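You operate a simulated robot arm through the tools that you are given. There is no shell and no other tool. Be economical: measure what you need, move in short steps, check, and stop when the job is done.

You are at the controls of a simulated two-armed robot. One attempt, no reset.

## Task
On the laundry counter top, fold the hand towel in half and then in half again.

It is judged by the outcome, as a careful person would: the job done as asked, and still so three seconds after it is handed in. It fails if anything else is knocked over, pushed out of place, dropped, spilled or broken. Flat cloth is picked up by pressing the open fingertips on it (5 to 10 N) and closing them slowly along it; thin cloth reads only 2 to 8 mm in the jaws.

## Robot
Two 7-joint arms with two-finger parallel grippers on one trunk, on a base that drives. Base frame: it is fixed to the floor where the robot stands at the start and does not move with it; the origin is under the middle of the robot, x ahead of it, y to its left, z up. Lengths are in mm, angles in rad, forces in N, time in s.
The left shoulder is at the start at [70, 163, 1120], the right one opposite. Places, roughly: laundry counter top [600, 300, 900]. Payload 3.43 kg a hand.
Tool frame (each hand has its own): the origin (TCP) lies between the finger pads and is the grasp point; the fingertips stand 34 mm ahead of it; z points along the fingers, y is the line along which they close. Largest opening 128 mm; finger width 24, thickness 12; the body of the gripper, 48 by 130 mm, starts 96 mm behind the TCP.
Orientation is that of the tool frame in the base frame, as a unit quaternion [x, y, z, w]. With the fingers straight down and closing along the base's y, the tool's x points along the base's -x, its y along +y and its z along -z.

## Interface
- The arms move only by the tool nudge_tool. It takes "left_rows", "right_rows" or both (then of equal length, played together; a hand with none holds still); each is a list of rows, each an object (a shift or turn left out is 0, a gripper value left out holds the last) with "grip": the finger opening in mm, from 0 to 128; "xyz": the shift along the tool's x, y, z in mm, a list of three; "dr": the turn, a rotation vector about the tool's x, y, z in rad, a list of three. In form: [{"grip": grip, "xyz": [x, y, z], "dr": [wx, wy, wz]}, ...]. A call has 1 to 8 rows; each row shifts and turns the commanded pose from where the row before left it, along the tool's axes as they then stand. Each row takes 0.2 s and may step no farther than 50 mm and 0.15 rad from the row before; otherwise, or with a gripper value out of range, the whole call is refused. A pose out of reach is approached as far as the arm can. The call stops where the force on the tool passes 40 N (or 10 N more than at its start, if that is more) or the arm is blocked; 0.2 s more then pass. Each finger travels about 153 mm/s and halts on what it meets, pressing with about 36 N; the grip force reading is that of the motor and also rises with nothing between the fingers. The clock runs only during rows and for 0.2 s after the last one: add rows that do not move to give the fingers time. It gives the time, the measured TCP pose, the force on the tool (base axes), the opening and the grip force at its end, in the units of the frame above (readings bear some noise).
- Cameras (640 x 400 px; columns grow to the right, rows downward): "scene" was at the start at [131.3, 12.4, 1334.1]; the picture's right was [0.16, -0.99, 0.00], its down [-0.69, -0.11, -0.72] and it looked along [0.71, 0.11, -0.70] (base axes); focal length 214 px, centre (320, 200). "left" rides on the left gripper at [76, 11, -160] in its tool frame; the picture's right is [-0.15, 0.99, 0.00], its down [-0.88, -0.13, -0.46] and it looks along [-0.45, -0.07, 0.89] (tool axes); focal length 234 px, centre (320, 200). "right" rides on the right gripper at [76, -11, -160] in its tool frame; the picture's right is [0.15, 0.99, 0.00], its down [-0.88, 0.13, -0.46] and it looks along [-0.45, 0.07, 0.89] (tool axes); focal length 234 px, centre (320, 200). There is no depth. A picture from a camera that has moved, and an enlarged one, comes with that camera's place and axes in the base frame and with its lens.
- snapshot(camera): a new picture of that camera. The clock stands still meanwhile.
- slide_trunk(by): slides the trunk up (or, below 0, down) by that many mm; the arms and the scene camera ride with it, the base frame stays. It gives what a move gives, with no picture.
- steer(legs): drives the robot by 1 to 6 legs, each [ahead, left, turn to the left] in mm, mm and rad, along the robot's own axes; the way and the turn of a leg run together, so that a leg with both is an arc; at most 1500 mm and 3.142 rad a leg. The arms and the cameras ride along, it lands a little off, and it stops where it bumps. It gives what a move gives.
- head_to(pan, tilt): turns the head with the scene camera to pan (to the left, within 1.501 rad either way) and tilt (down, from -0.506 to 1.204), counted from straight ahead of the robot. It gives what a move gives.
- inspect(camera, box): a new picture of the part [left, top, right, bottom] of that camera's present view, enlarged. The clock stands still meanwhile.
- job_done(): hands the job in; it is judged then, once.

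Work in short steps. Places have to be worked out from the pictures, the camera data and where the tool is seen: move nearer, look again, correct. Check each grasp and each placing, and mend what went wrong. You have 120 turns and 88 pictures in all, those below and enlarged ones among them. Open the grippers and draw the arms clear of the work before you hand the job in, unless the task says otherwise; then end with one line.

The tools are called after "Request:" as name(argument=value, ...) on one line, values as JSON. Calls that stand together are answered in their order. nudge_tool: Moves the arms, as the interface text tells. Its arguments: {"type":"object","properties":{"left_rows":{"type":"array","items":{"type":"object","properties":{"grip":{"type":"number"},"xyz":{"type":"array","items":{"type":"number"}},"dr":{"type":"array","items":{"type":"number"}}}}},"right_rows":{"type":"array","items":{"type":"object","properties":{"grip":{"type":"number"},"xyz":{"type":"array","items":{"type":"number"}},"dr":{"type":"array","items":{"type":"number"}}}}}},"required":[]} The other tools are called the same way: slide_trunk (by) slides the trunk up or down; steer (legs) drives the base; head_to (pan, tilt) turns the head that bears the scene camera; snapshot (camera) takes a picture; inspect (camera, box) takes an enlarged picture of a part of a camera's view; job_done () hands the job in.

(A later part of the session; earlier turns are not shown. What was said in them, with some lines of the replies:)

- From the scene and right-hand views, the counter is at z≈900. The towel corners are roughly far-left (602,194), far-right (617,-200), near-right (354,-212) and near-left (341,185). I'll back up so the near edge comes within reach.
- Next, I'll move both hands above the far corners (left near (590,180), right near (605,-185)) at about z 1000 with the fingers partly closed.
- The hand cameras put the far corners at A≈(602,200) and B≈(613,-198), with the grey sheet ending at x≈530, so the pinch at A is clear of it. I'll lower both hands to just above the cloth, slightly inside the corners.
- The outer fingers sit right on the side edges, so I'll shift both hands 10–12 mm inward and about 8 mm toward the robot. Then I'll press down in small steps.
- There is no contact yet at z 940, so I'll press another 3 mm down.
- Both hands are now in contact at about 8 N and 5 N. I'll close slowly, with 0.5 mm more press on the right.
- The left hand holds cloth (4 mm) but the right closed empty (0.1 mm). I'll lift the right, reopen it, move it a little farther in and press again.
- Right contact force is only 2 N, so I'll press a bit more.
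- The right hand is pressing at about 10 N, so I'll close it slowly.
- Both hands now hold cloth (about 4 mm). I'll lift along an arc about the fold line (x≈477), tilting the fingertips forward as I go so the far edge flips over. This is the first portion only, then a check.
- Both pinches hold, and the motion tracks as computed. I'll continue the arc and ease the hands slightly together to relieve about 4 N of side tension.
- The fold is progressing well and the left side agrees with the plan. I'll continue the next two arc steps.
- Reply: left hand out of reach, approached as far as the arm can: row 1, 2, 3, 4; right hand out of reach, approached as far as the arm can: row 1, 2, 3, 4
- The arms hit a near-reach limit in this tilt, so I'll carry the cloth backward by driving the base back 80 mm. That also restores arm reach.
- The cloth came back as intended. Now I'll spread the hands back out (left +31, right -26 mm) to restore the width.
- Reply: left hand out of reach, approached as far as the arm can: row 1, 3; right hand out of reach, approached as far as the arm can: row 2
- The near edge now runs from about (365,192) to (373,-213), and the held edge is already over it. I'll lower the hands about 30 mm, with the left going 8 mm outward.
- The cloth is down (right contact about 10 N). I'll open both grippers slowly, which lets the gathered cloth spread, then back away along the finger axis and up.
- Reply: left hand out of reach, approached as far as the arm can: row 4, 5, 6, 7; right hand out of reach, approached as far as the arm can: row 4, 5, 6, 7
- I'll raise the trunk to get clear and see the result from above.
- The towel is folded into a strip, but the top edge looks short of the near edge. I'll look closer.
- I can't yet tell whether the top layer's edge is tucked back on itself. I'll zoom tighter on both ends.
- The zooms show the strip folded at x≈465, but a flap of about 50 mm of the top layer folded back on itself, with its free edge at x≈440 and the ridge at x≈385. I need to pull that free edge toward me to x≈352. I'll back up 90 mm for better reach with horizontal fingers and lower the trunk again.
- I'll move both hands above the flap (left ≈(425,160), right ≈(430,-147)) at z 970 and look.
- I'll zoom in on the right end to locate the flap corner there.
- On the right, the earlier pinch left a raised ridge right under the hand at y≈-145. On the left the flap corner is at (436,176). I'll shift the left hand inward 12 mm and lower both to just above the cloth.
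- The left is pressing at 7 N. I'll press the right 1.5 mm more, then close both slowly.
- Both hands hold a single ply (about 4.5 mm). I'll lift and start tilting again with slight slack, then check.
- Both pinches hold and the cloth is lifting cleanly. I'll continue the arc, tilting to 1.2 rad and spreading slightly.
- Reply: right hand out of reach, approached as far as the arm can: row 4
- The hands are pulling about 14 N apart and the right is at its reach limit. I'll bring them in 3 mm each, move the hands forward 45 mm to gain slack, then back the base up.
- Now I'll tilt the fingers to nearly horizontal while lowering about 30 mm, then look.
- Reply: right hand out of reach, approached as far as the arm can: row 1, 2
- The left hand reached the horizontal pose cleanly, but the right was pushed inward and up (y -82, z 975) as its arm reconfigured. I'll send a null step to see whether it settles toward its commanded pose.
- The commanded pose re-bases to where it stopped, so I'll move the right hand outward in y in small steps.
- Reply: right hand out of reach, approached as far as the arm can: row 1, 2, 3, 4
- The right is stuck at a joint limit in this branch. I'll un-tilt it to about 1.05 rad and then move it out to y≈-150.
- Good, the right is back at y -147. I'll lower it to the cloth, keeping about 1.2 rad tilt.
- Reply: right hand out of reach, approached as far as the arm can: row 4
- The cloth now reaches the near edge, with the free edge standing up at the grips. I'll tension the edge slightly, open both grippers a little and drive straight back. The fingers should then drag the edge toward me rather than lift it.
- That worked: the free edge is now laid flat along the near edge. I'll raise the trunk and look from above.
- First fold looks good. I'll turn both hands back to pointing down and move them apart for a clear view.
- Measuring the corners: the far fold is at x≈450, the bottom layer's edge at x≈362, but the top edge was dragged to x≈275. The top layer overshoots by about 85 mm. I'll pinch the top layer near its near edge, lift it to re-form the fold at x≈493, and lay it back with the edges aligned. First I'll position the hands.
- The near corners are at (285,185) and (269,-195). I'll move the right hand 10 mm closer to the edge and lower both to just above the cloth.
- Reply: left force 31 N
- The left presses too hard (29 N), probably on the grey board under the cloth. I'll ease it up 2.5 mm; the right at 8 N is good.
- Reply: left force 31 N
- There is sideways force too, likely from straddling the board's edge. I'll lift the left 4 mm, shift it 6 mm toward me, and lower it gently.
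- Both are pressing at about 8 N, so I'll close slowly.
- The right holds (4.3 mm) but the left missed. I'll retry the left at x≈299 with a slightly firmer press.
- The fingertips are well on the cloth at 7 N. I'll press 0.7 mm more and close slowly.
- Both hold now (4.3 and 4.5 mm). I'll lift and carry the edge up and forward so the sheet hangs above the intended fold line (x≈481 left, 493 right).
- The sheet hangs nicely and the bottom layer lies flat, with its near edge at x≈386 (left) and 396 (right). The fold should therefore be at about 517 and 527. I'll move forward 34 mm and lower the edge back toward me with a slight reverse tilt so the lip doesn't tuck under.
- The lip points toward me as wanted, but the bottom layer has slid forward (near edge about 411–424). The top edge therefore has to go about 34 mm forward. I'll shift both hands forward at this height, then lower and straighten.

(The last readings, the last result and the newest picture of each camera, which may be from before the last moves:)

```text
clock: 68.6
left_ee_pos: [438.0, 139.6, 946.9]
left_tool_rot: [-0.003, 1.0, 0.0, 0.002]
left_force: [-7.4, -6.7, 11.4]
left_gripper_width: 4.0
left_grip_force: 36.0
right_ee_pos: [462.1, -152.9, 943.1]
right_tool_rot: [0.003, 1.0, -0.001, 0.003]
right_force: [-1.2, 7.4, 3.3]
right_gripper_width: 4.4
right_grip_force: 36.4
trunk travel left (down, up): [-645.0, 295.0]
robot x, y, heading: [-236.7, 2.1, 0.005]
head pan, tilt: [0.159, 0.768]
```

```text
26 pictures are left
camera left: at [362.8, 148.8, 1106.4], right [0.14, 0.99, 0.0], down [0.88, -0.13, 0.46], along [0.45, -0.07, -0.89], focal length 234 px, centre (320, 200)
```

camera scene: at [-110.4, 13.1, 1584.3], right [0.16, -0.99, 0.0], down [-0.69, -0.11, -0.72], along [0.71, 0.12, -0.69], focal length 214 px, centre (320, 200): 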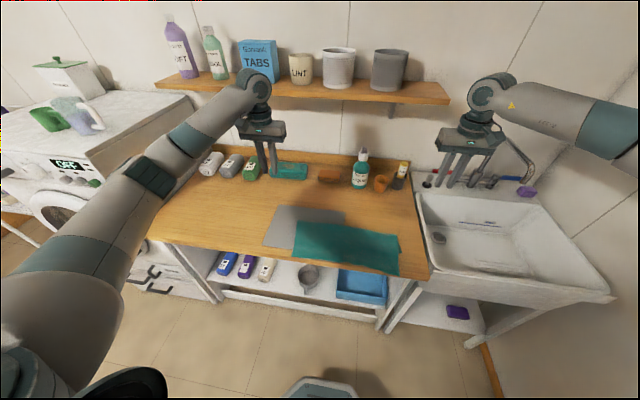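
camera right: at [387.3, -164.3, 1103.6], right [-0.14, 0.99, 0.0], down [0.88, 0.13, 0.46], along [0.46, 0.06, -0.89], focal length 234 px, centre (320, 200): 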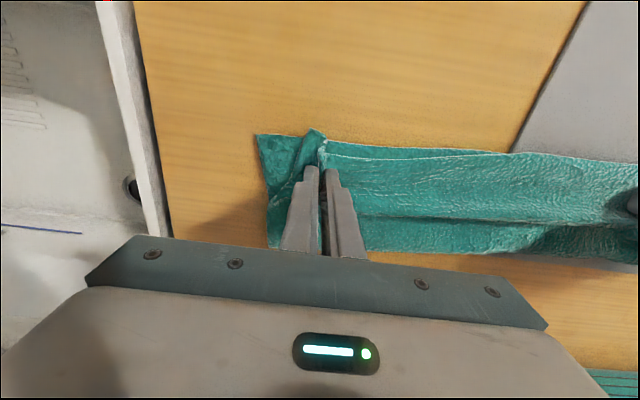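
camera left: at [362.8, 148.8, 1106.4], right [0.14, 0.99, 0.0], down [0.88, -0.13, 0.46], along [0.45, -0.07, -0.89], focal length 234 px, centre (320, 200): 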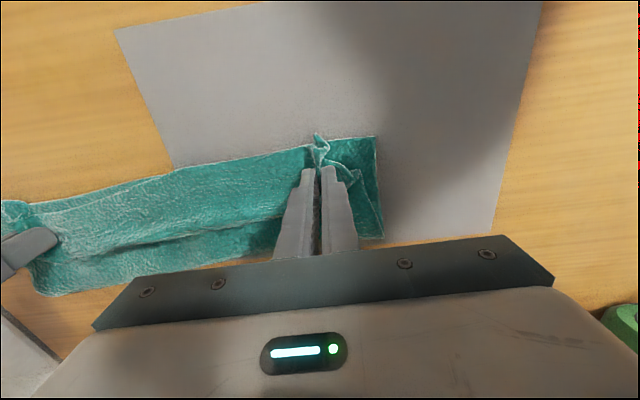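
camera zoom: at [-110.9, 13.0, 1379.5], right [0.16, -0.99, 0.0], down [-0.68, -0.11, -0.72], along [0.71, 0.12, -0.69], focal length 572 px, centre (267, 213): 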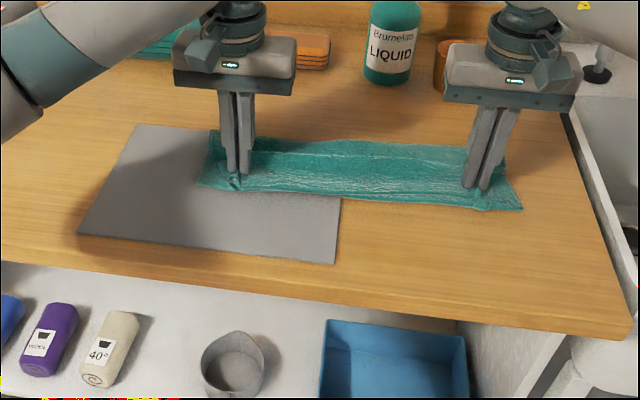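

The edges now line up along the near side, with slack bulging at the back. I'll release by opening slowly, then lift straight up.

Request:
nudge_tool(left_rows=[{"grip": 12}, {"grip": 24}, {"grip": 36}, {"grip": 48}, {"xyz": [0, 0, -10]}, {"xyz": [0, 0, -30]}, {"xyz": [0, 0, -40]}, {"xyz": [0, 0, -40]}], right_rows=[{"grip": 12}, {"grip": 24}, {"grip": 36}, {"grip": 48}, {"xyz": [0, 0, -10]}, {"xyz": [0, 0, -30]}, {"xyz": [0, 0, -40]}, {"xyz": [0, 0, -40]}])

Request:
inspect(camera="scene", box=[250, 140, 430, 240])

Request:
snapshot(camera="left")

Request:
snapshot(camera="right")

```text
clock: 70.4
left_ee_pos: [437.4, 139.4, 1067.7]
left_tool_rot: [-0.003, 1.0, 0.001, 0.0]
left_force: [0.2, 0.6, -0.5]
left_gripper_width: 47.8
left_grip_force: 0.0
right_ee_pos: [460.7, -151.4, 1063.7]
right_tool_rot: [0.002, 1.0, -0.002, 0.002]
right_force: [-0.3, -0.3, 0.7]
right_gripper_width: 48.0
right_grip_force: 0.0
trunk travel left (down, up): [-645.0, 295.0]
robot x, y, heading: [-236.5, 0.4, 0.0]
head pan, tilt: [0.159, 0.768]
```

```text
3.56 times, centred on (340, 190) of scene
camera zoom: at [-110.4, 13.3, 1379.1], right [0.16, -0.99, 0.0], down [-0.68, -0.11, -0.72], along [0.71, 0.12, -0.69], focal length 763 px, centre (249, 236)
```

zoom: 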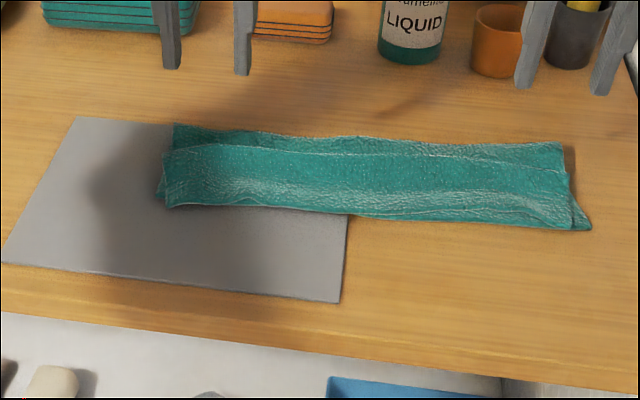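

```text
24 pictures are left
camera left: at [362.1, 149.1, 1226.2], right [0.14, 0.99, 0.0], down [0.88, -0.13, 0.46], along [0.45, -0.06, -0.89], focal length 234 px, centre (320, 200)
```

left: 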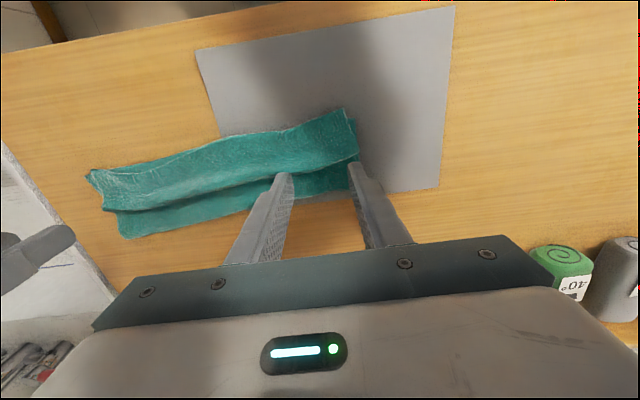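

```text
23 pictures are left
camera right: at [386.1, -162.1, 1224.2], right [-0.14, 0.99, 0.0], down [0.88, 0.13, 0.46], along [0.45, 0.06, -0.89], focal length 234 px, centre (320, 200)
```

right: 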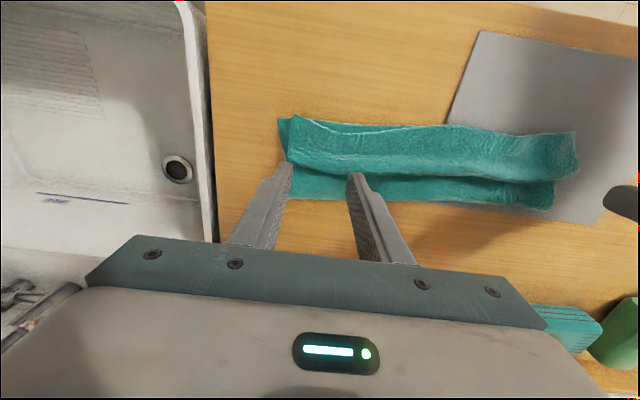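

The layers are stacked in half (near edges aligned at x≈420–440, fold at x≈535–560) with only a loose ripple. For the second fold the left hand will straddle the right end so that both plies are gripped. I'll first retract the right hand and strafe the base right by 120 mm.

Request:
nudge_tool(right_rows=[{"xyz": [35, -15, -10]}, {"xyz": [35, -15, -10]}, {"xyz": [35, -15, -10]}, {"xyz": [35, -15, -10]}, {}])

Request:
steer(legs=[[0, -120, 0]])

Request:
nudge_tool(left_rows=[{"grip": 56, "xyz": [-11, -35, 0]}, {"xyz": [-11, -35, 0]}, {"xyz": [-11, -35, 0]}, {"xyz": [-11, -35, 0]}, {"xyz": [-11, -35, 0]}, {"xyz": [-8, -31, 20]}, {"xyz": [0, 0, 30]}, {}])

Request:
snapshot(camera="left")

Request:
snapshot(camera="scene")

```text
clock: 71.6
left_ee_pos: [440.4, 139.1, 1065.1]
left_tool_rot: [-0.003, 1.0, 0.0, -0.001]
left_force: [1.0, -0.5, 0.0]
left_gripper_width: 48.0
left_grip_force: 0.0
right_ee_pos: [322.6, -211.2, 1102.0]
right_tool_rot: [0.001, 1.0, -0.002, 0.001]
right_force: [0.3, 0.9, 0.1]
right_gripper_width: 47.9
right_grip_force: 0.0
trunk travel left (down, up): [-645.0, 295.0]
robot x, y, heading: [-238.4, 0.3, 0.001]
head pan, tilt: [0.159, 0.768]
```

```text
clock: 72.8
left_ee_pos: [439.7, 17.9, 1066.1]
left_tool_rot: [-0.004, 1.0, 0.0, 0.0]
left_force: [-0.1, 0.8, 0.5]
left_gripper_width: 48.3
left_grip_force: 0.0
right_ee_pos: [323.0, -331.7, 1103.9]
right_tool_rot: [0.001, 1.0, -0.002, 0.002]
right_force: [-0.1, 0.7, -0.1]
right_gripper_width: 48.0
right_grip_force: 0.0
trunk travel left (down, up): [-645.0, 295.0]
robot x, y, heading: [-241.6, -121.0, 0.003]
head pan, tilt: [0.159, 0.768]
```

```text
clock: 74.6
left_ee_pos: [503.1, -189.2, 1017.3]
left_tool_rot: [-0.003, 1.0, 0.001, 0.0]
left_force: [0.0, -0.9, 1.1]
left_gripper_width: 56.0
left_grip_force: 0.1
right_ee_pos: [321.6, -332.1, 1103.7]
right_tool_rot: [0.001, 1.0, -0.001, 0.002]
right_force: [-0.3, 0.3, -0.1]
right_gripper_width: 48.0
right_grip_force: 0.1
trunk travel left (down, up): [-645.0, 295.0]
robot x, y, heading: [-237.9, -119.4, 0.005]
head pan, tilt: [0.159, 0.768]
```

```text
22 pictures are left
camera left: at [428.2, -179.3, 1176.6], right [0.14, 0.99, 0.0], down [0.88, -0.13, 0.46], along [0.45, -0.06, -0.89], focal length 234 px, centre (320, 200)
```

left: 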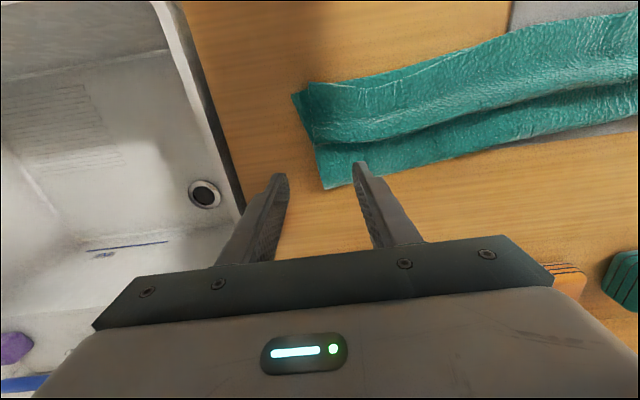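

```text
21 pictures are left
camera scene: at [-108.7, -108.3, 1379.2], right [0.16, -0.99, 0.0], down [-0.69, -0.11, -0.72], along [0.71, 0.12, -0.69], focal length 214 px, centre (320, 200)
```

scene: 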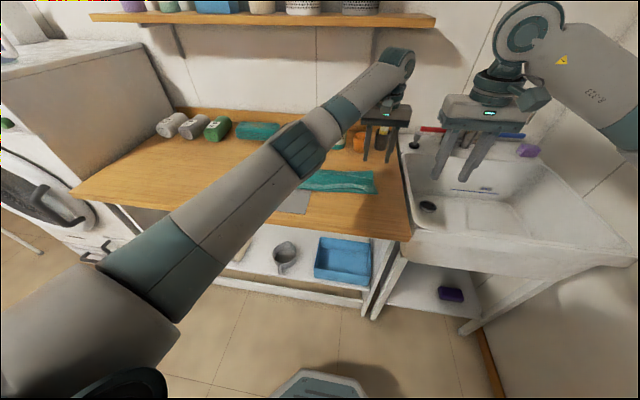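

The right end lies along y≈-195 to -209 for x 430–549. I'll centre at x≈478 with one finger just outside the end edge and the other on top, rolled so the outer finger is lower.

Request:
nudge_tool(left_rows=[{"grip": 60, "xyz": [25, 5, 0], "dr": [-0.15, 0, 0]}, {"xyz": [0, 0, 25]}, {"xyz": [0, 0, 25]}, {"xyz": [0, 0, 15]}, {}])

Request:
inspect(camera="left", box=[220, 60, 460, 220])

```text
clock: 75.8
left_ee_pos: [479.4, -173.8, 950.9]
left_tool_rot: [-0.004, 0.997, 0.074, -0.001]
left_force: [0.0, 0.7, 0.2]
left_gripper_width: 60.2
left_grip_force: 0.1
right_ee_pos: [321.1, -332.1, 1103.3]
right_tool_rot: [0.001, 1.0, -0.002, 0.001]
right_force: [0.4, 1.1, 0.0]
right_gripper_width: 48.1
right_grip_force: 0.0
trunk travel left (down, up): [-645.0, 295.0]
robot x, y, heading: [-239.6, -121.2, 0.003]
head pan, tilt: [0.159, 0.768]
```

```text
2.50 times, centred on (340, 140) of left
camera zoom: at [403.8, -187.7, 1110.2], right [0.14, 0.98, 0.15], down [0.88, -0.19, 0.43], along [0.45, 0.07, -0.89], focal length 585 px, centre (270, 350)
```

zoom: 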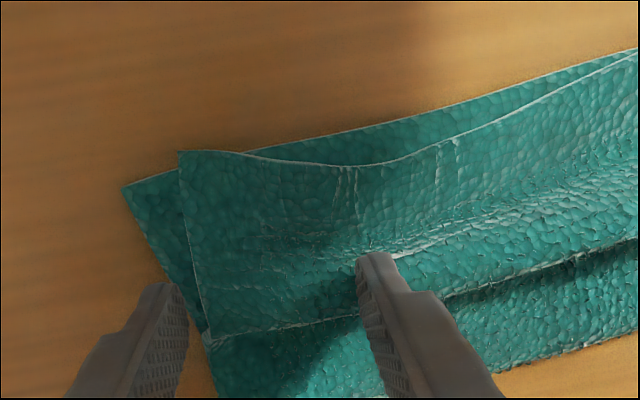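

Alignment is close. I'll shift 6 mm outward and lower until contact.

Request:
nudge_tool(left_rows=[{"xyz": [0, -7, 0]}, {"xyz": [0, 0, 6]}, {"xyz": [0, 0, 3]}, {"xyz": [0, 0, 2]}, {}])

```text
clock: 77.0
left_ee_pos: [479.4, -178.4, 940.2]
left_tool_rot: [-0.002, 0.997, 0.075, 0.0]
left_force: [1.8, -0.7, 5.9]
left_gripper_width: 60.1
left_grip_force: 0.2
right_ee_pos: [321.8, -332.2, 1104.4]
right_tool_rot: [0.001, 1.0, -0.001, 0.0]
right_force: [0.6, -0.3, 1.5]
right_gripper_width: 47.9
right_grip_force: 0.2
trunk travel left (down, up): [-645.0, 295.0]
robot x, y, heading: [-239.0, -118.8, 0.005]
head pan, tilt: [0.159, 0.768]
```

Contact is about 6 N, with the outer fingertip about on the table. I'll press 1.5 mm more and close slowly.

Request:
nudge_tool(left_rows=[{"grip": 54, "xyz": [0, 0, 1.5]}, {"grip": 46}, {"grip": 38}, {"grip": 30}, {"grip": 22}, {"grip": 14}, {"grip": 7}, {"grip": 0}])

Request:
inspect(camera="left", box=[220, 60, 460, 220])

```text
clock: 78.8
left_ee_pos: [478.1, -176.2, 940.4]
left_tool_rot: [-0.003, 0.997, 0.075, 0.001]
left_force: [2.0, 4.7, 17.3]
left_gripper_width: 8.4
left_grip_force: 35.9
right_ee_pos: [321.9, -331.2, 1103.9]
right_tool_rot: [0.0, 1.0, -0.001, 0.002]
right_force: [-0.6, -0.3, 1.1]
right_gripper_width: 48.3
right_grip_force: 0.0
trunk travel left (down, up): [-645.0, 295.0]
robot x, y, heading: [-237.6, -119.5, 0.006]
head pan, tilt: [0.159, 0.768]
```

```text
2.50 times, centred on (340, 140) of left
camera zoom: at [402.3, -190.5, 1099.1], right [0.14, 0.98, 0.15], down [0.88, -0.19, 0.43], along [0.45, 0.07, -0.89], focal length 585 px, centre (270, 350)
```

zoom: 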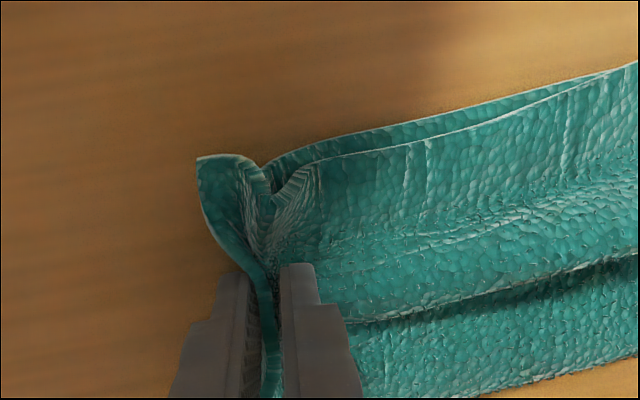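

Excellent: 8.4 mm means both plies are held, with the end edge standing up between the fingers. I'll lift and arc it to the left, rolling the hand gradually.

Request:
nudge_tool(left_rows=[{"xyz": [1, 8, -18.6], "dr": [0.0375, 0, 0]}, {"xyz": [1, 8, -18.6], "dr": [0.0375, 0, 0]}, {"xyz": [1, 14.5, -16], "dr": [0.0375, 0, 0]}, {"xyz": [1, 14.5, -16], "dr": [0.0375, 0, 0]}, {"xyz": [1, 19.2, -14], "dr": [0.0375, 0, 0]}, {"xyz": [1, 19.2, -14], "dr": [0.0375, 0, 0]}, {"xyz": [1, 24, -10.7], "dr": [0.0375, 0, 0]}, {"xyz": [1, 24, -10.7], "dr": [0.0375, 0, 0]}])

Request:
snapshot(camera="left")

```text
clock: 80.6
left_ee_pos: [470.0, -48.6, 1057.4]
left_tool_rot: [-0.002, 0.997, -0.076, 0.0]
left_force: [-0.3, -0.5, 0.6]
left_gripper_width: 7.0
left_grip_force: 35.8
right_ee_pos: [323.0, -331.0, 1103.8]
right_tool_rot: [0.001, 1.0, -0.002, 0.001]
right_force: [0.1, -0.2, 0.3]
right_gripper_width: 47.7
right_grip_force: 0.2
trunk travel left (down, up): [-645.0, 295.0]
robot x, y, heading: [-239.9, -121.1, 0.007]
head pan, tilt: [0.159, 0.768]
```

```text
18 pictures are left
camera left: at [394.8, -14.7, 1211.6], right [0.14, 0.98, -0.15], down [0.88, -0.06, 0.47], along [0.45, -0.2, -0.87], focal length 234 px, centre (320, 200)
```

left: 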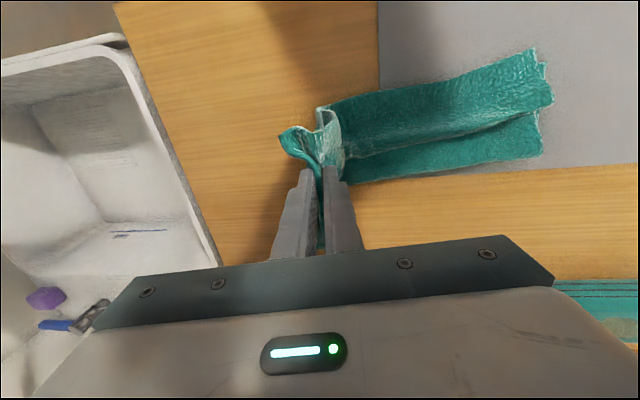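

The fold is proceeding well. The left end is centred at about (458,188), so I'll continue the arc toward it.

Request:
nudge_tool(left_rows=[{"xyz": [2, 26.1, -6.7], "dr": [0.0375, 0, 0]}, {"xyz": [2, 26.1, -6.7], "dr": [0.0375, 0, 0]}, {"xyz": [2, 26.8, -2.8], "dr": [0.0375, 0, 0]}, {"xyz": [2, 26.8, -2.8], "dr": [0.0375, 0, 0]}, {"xyz": [2, 26.4, 1.7], "dr": [0.0375, 0, 0]}, {"xyz": [2, 26.4, 1.7], "dr": [0.0375, 0, 0]}, {"xyz": [2, 25, 5.8], "dr": [0.0375, 0, 0]}, {"xyz": [2, 25, 5.8], "dr": [0.0375, 0, 0]}])

Request:
nudge_tool(left_rows=[{"xyz": [2, 20.8, 9.5], "dr": [0.0375, 0, 0]}, {"xyz": [2, 20.8, 9.5], "dr": [0.0375, 0, 0]}, {}])

Request:
snapshot(camera="left")

Request:
inspect(camera="scene", box=[180, 110, 400, 250])

```text
clock: 82.4
left_ee_pos: [452.9, 146.8, 1000.6]
left_tool_rot: [-0.002, 0.975, -0.224, 0.001]
left_force: [0.3, -0.2, -0.5]
left_gripper_width: 6.2
left_grip_force: 35.7
right_ee_pos: [322.6, -331.5, 1103.4]
right_tool_rot: [0.002, 1.0, -0.002, 0.001]
right_force: [0.1, -0.2, -0.6]
right_gripper_width: 47.9
right_grip_force: 0.1
trunk travel left (down, up): [-645.0, 295.0]
robot x, y, heading: [-243.0, -118.5, 0.007]
head pan, tilt: [0.159, 0.768]
```

```text
clock: 83.2
left_ee_pos: [447.6, 174.6, 967.6]
left_tool_rot: [-0.003, 0.966, -0.26, 0.001]
left_force: [0.4, 0.1, 0.2]
left_gripper_width: 5.6
left_grip_force: 36.0
right_ee_pos: [323.1, -332.7, 1104.0]
right_tool_rot: [0.001, 1.0, -0.001, 0.001]
right_force: [-0.7, 0.6, 0.1]
right_gripper_width: 48.0
right_grip_force: 0.0
trunk travel left (down, up): [-645.0, 295.0]
robot x, y, heading: [-239.8, -120.9, 0.007]
head pan, tilt: [0.159, 0.768]
```

```text
17 pictures are left
camera left: at [371.1, 263.3, 1098.5], right [0.14, 0.86, -0.5], down [0.88, 0.12, 0.46], along [0.45, -0.5, -0.74], focal length 234 px, centre (320, 200)
```

left: 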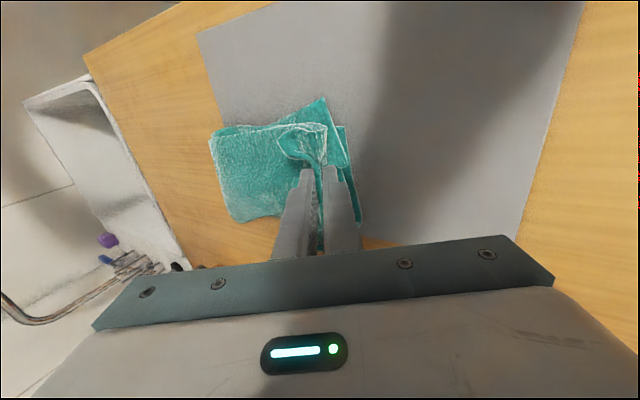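

```text
2.86 times, centred on (290, 180) of scene
camera zoom: at [-108.1, -108.5, 1379.1], right [0.16, -0.99, 0.0], down [-0.69, -0.11, -0.72], along [0.71, 0.12, -0.7], focal length 613 px, centre (406, 257)
```

zoom: 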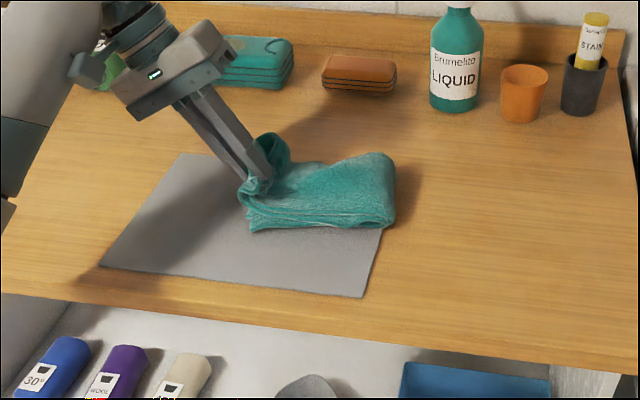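

The strip is now folded over neatly. I'll lower the held end onto the left end.

Request:
nudge_tool(left_rows=[{"xyz": [0, 10.2, 5.7]}, {"xyz": [0, 10.2, 5.7]}, {}])

Request:
inspect(camera="left", box=[190, 80, 430, 240])

```text
clock: 84.0
left_ee_pos: [447.7, 185.9, 949.9]
left_tool_rot: [-0.002, 0.966, -0.26, 0.002]
left_force: [0.5, -5.7, 15.7]
left_gripper_width: 7.5
left_grip_force: 35.8
right_ee_pos: [322.2, -333.6, 1103.5]
right_tool_rot: [0.001, 1.0, -0.002, 0.002]
right_force: [0.7, 0.4, 0.5]
right_gripper_width: 48.1
right_grip_force: 0.1
trunk travel left (down, up): [-645.0, 295.0]
robot x, y, heading: [-242.4, -121.5, 0.006]
head pan, tilt: [0.159, 0.768]
```

```text
2.50 times, centred on (310, 160) of left
camera zoom: at [370.7, 274.1, 1081.0], right [0.14, 0.86, -0.5], down [0.88, 0.12, 0.46], along [0.46, -0.5, -0.73], focal length 585 px, centre (345, 300)
```

zoom: 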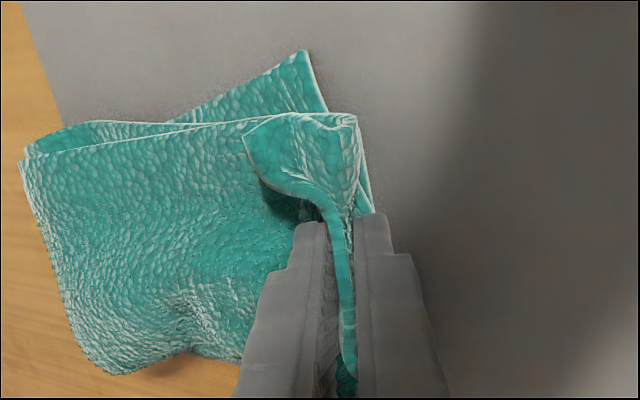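

The lip is curled slightly inward. I'll open a little and draw the hand leftward so the inner finger pushes the lip outward, then lift.

Request:
nudge_tool(left_rows=[{"grip": 14}, {"grip": 22}, {"xyz": [0, 8, -5]}, {"xyz": [0, 8, -5]}, {"xyz": [0, 6, -6]}, {"xyz": [0, 5, -25]}, {"xyz": [0, 5, -40]}, {"xyz": [0, 5, -40]}])

Request:
inspect(camera="left", box=[190, 80, 430, 240])

Request:
inspect(camera="scene", box=[210, 130, 370, 230])

```text
clock: 85.8
left_ee_pos: [447.4, 280.0, 1034.6]
left_tool_rot: [-0.004, 0.966, -0.259, 0.0]
left_force: [0.1, -0.5, -0.9]
left_gripper_width: 22.0
left_grip_force: 0.0
right_ee_pos: [322.4, -331.7, 1103.9]
right_tool_rot: [0.0, 1.0, -0.001, 0.002]
right_force: [-0.2, 0.0, 0.8]
right_gripper_width: 47.9
right_grip_force: 0.1
trunk travel left (down, up): [-645.0, 295.0]
robot x, y, heading: [-239.1, -122.0, 0.004]
head pan, tilt: [0.159, 0.768]
```

```text
2.50 times, centred on (310, 160) of left
camera zoom: at [370.5, 368.6, 1165.8], right [0.14, 0.86, -0.5], down [0.88, 0.12, 0.46], along [0.45, -0.5, -0.74], focal length 585 px, centre (345, 300)
```

zoom: 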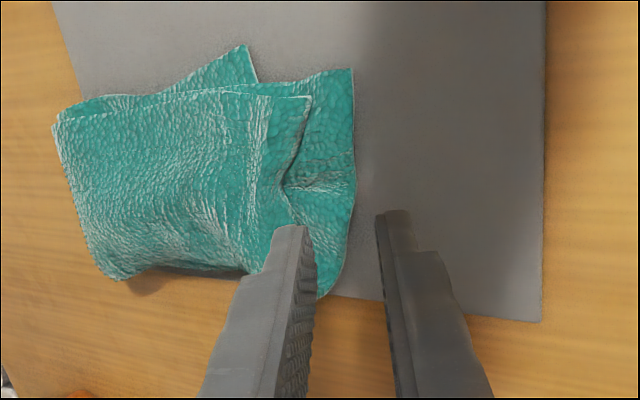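

```text
4.00 times, centred on (290, 180) of scene
camera zoom: at [-109.1, -107.4, 1379.1], right [0.16, -0.99, 0.0], down [-0.69, -0.11, -0.72], along [0.71, 0.12, -0.69], focal length 858 px, centre (440, 280)
```

zoom: 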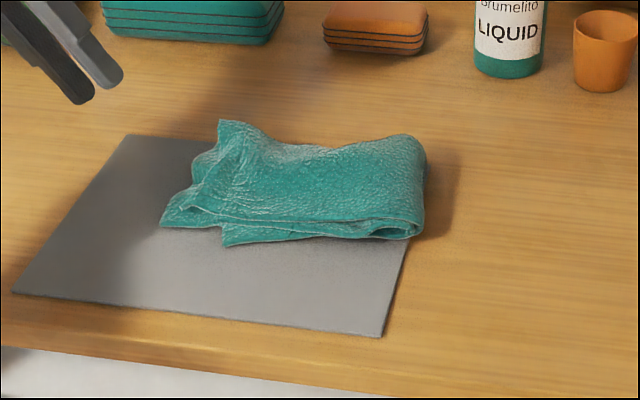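

The towel is folded into quarters with a slightly ruffled left end. I'll move the hands clear and look from higher up to judge tidiness.

Request:
nudge_tool(left_rows=[{"dr": [-0.15, 0, 0], "xyz": [0, 20, -20]}, {"dr": [-0.15, 0, 0], "xyz": [0, 20, -20]}, {"dr": [-0.15, 0, 0], "xyz": [20, 0, -10]}, {"dr": [-0.075, 0, 0], "xyz": [20, 0, 0]}, {}])

Request:
slide_trunk(by=200)

Request:
steer(legs=[[0, 120, 0]])

Request:
inspect(camera="scene", box=[230, 170, 390, 270])

```text
clock: 87.0
left_ee_pos: [408.1, 335.0, 1061.4]
left_tool_rot: [-0.005, 1.0, 0.0, -0.001]
left_force: [0.3, -0.5, -0.1]
left_gripper_width: 22.0
left_grip_force: 0.2
right_ee_pos: [322.5, -332.0, 1103.3]
right_tool_rot: [0.001, 1.0, -0.002, 0.001]
right_force: [0.3, -0.1, -0.9]
right_gripper_width: 47.9
right_grip_force: 0.0
trunk travel left (down, up): [-645.0, 295.0]
robot x, y, heading: [-238.4, -122.1, 0.005]
head pan, tilt: [0.159, 0.768]
```

```text
clock: 89.2
left_ee_pos: [407.9, 336.9, 1262.5]
left_tool_rot: [-0.004, 1.0, 0.0, 0.0]
left_force: [0.3, 0.2, -0.1]
left_gripper_width: 22.3
left_grip_force: 0.1
right_ee_pos: [322.8, -331.9, 1303.6]
right_tool_rot: [0.001, 1.0, -0.002, 0.001]
right_force: [-0.1, 0.1, 0.2]
right_gripper_width: 48.1
right_grip_force: 0.0
trunk travel left (down, up): [-845.0, 95.0]
robot x, y, heading: [-240.7, -121.0, 0.001]
head pan, tilt: [0.159, 0.768]
```

```text
clock: 90.4
left_ee_pos: [408.1, 450.9, 1264.6]
left_tool_rot: [-0.003, 1.0, 0.001, -0.001]
left_force: [-0.3, -0.5, 0.0]
left_gripper_width: 22.0
left_grip_force: 0.2
right_ee_pos: [322.6, -216.1, 1302.9]
right_tool_rot: [0.001, 1.0, -0.001, 0.001]
right_force: [0.8, -0.8, -0.2]
right_gripper_width: 48.1
right_grip_force: 0.0
trunk travel left (down, up): [-845.0, 95.0]
robot x, y, heading: [-237.6, -5.3, 0.008]
head pan, tilt: [0.159, 0.768]
```

```text
4.00 times, centred on (310, 220) of scene
camera zoom: at [-108.5, 7.9, 1579.1], right [0.16, -0.99, 0.0], down [-0.69, -0.11, -0.72], along [0.71, 0.12, -0.69], focal length 858 px, centre (360, 120)
```

zoom: 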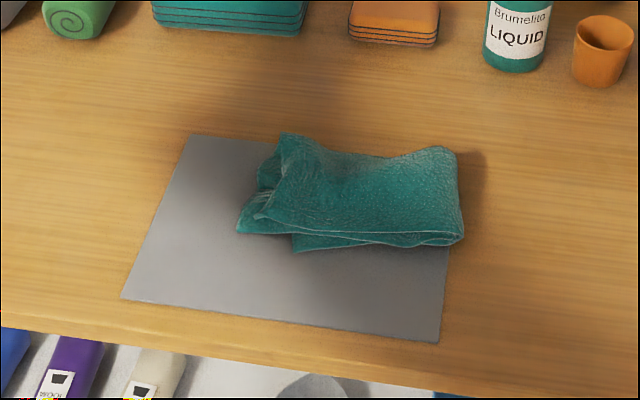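

To check the left end, I'll bring the left hand camera over it, staying high.

Request:
nudge_tool(left_rows=[{"xyz": [0, -45, 10]}, {"xyz": [0, -45, 10]}, {"xyz": [0, -45, 10]}, {"xyz": [0, -45, 10]}, {"xyz": [0, -45, 10]}, {"xyz": [0, -20, 20]}, {}])

Request:
inspect(camera="left", box=[140, 60, 420, 230])

```text
clock: 92.0
left_ee_pos: [406.6, 207.4, 1191.8]
left_tool_rot: [-0.003, 1.0, 0.0, 0.0]
left_force: [0.6, -1.0, 0.5]
left_gripper_width: 22.0
left_grip_force: 0.1
right_ee_pos: [321.7, -214.6, 1303.4]
right_tool_rot: [0.001, 1.0, -0.002, 0.001]
right_force: [-0.7, -1.1, 1.1]
right_gripper_width: 47.6
right_grip_force: 0.1
trunk travel left (down, up): [-845.0, 95.0]
robot x, y, heading: [-238.3, -1.3, 0.003]
head pan, tilt: [0.159, 0.768]
```

```text
2.29 times, centred on (280, 145) of left
camera zoom: at [332.7, 217.8, 1350.7], right [0.14, 0.99, 0.0], down [0.88, -0.13, 0.46], along [0.45, -0.06, -0.89], focal length 535 px, centre (411, 326)
```

zoom: 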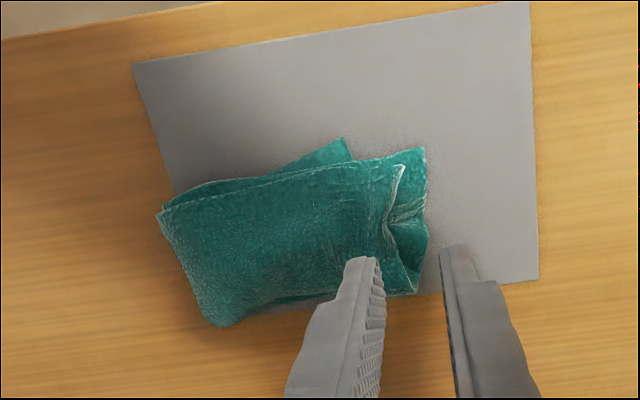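

The towel is folded in half and in half again, compact and resting on the counter with nothing else disturbed. More prodding risks undoing it, so I'll draw the arms clear.

Request:
nudge_tool(left_rows=[{"grip": 60, "xyz": [0, 40, -10]}, {"xyz": [20, 40, -10]}, {"xyz": [20, 40, 0]}, {"xyz": [20, 20, 0]}, {}])

Request:
steer(legs=[[-150, 0, 0]])

Request:
snapshot(camera="scene")

```text
clock: 93.2
left_ee_pos: [346.5, 347.2, 1212.6]
left_tool_rot: [-0.002, 1.0, -0.001, 0.0]
left_force: [0.7, 0.2, 0.1]
left_gripper_width: 60.3
left_grip_force: 0.1
right_ee_pos: [321.0, -215.0, 1302.8]
right_tool_rot: [0.002, 1.0, -0.002, 0.0]
right_force: [-0.6, -0.3, -0.6]
right_gripper_width: 48.0
right_grip_force: 0.0
trunk travel left (down, up): [-845.0, 95.0]
robot x, y, heading: [-242.6, -2.9, 0.0]
head pan, tilt: [0.159, 0.768]
```

```text
clock: 94.6
left_ee_pos: [198.0, 348.6, 1210.8]
left_tool_rot: [-0.004, 1.0, 0.0, -0.002]
left_force: [-0.3, -0.1, -0.8]
left_gripper_width: 60.1
left_grip_force: 0.1
right_ee_pos: [174.8, -213.2, 1300.6]
right_tool_rot: [0.001, 1.0, -0.002, 0.0]
right_force: [-0.6, 0.0, 0.1]
right_gripper_width: 48.1
right_grip_force: 0.1
trunk travel left (down, up): [-845.0, 95.0]
robot x, y, heading: [-392.1, -5.0, 0.008]
head pan, tilt: [0.159, 0.768]
```

```text
10 pictures are left
camera scene: at [-256.2, 10.0, 1578.7], right [0.17, -0.99, 0.0], down [-0.69, -0.12, -0.72], along [0.71, 0.12, -0.7], focal length 214 px, centre (320, 200)
```

scene: 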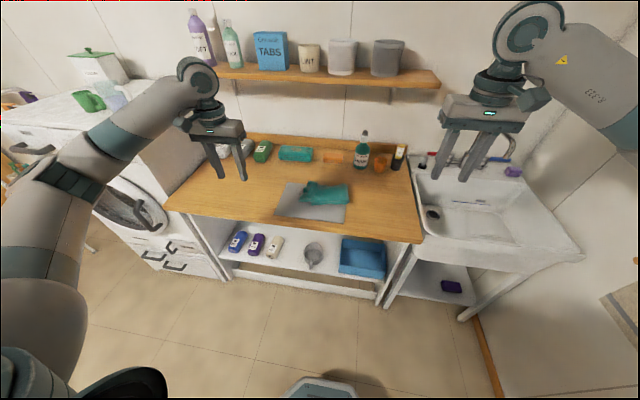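

The final view shows everything in place, the towel folded and the arms clear, so I'll hand the job in.

Request:
job_done()

```text
The job is handed in.
```

The hand towel is folded in half and then in half again on the counter. The fold isn't crisp: one under-layer corner pokes out about 25 mm at the near-left, and the left end is ruffled. Nothing else was knocked or moved, and both arms are clear with grippers open.
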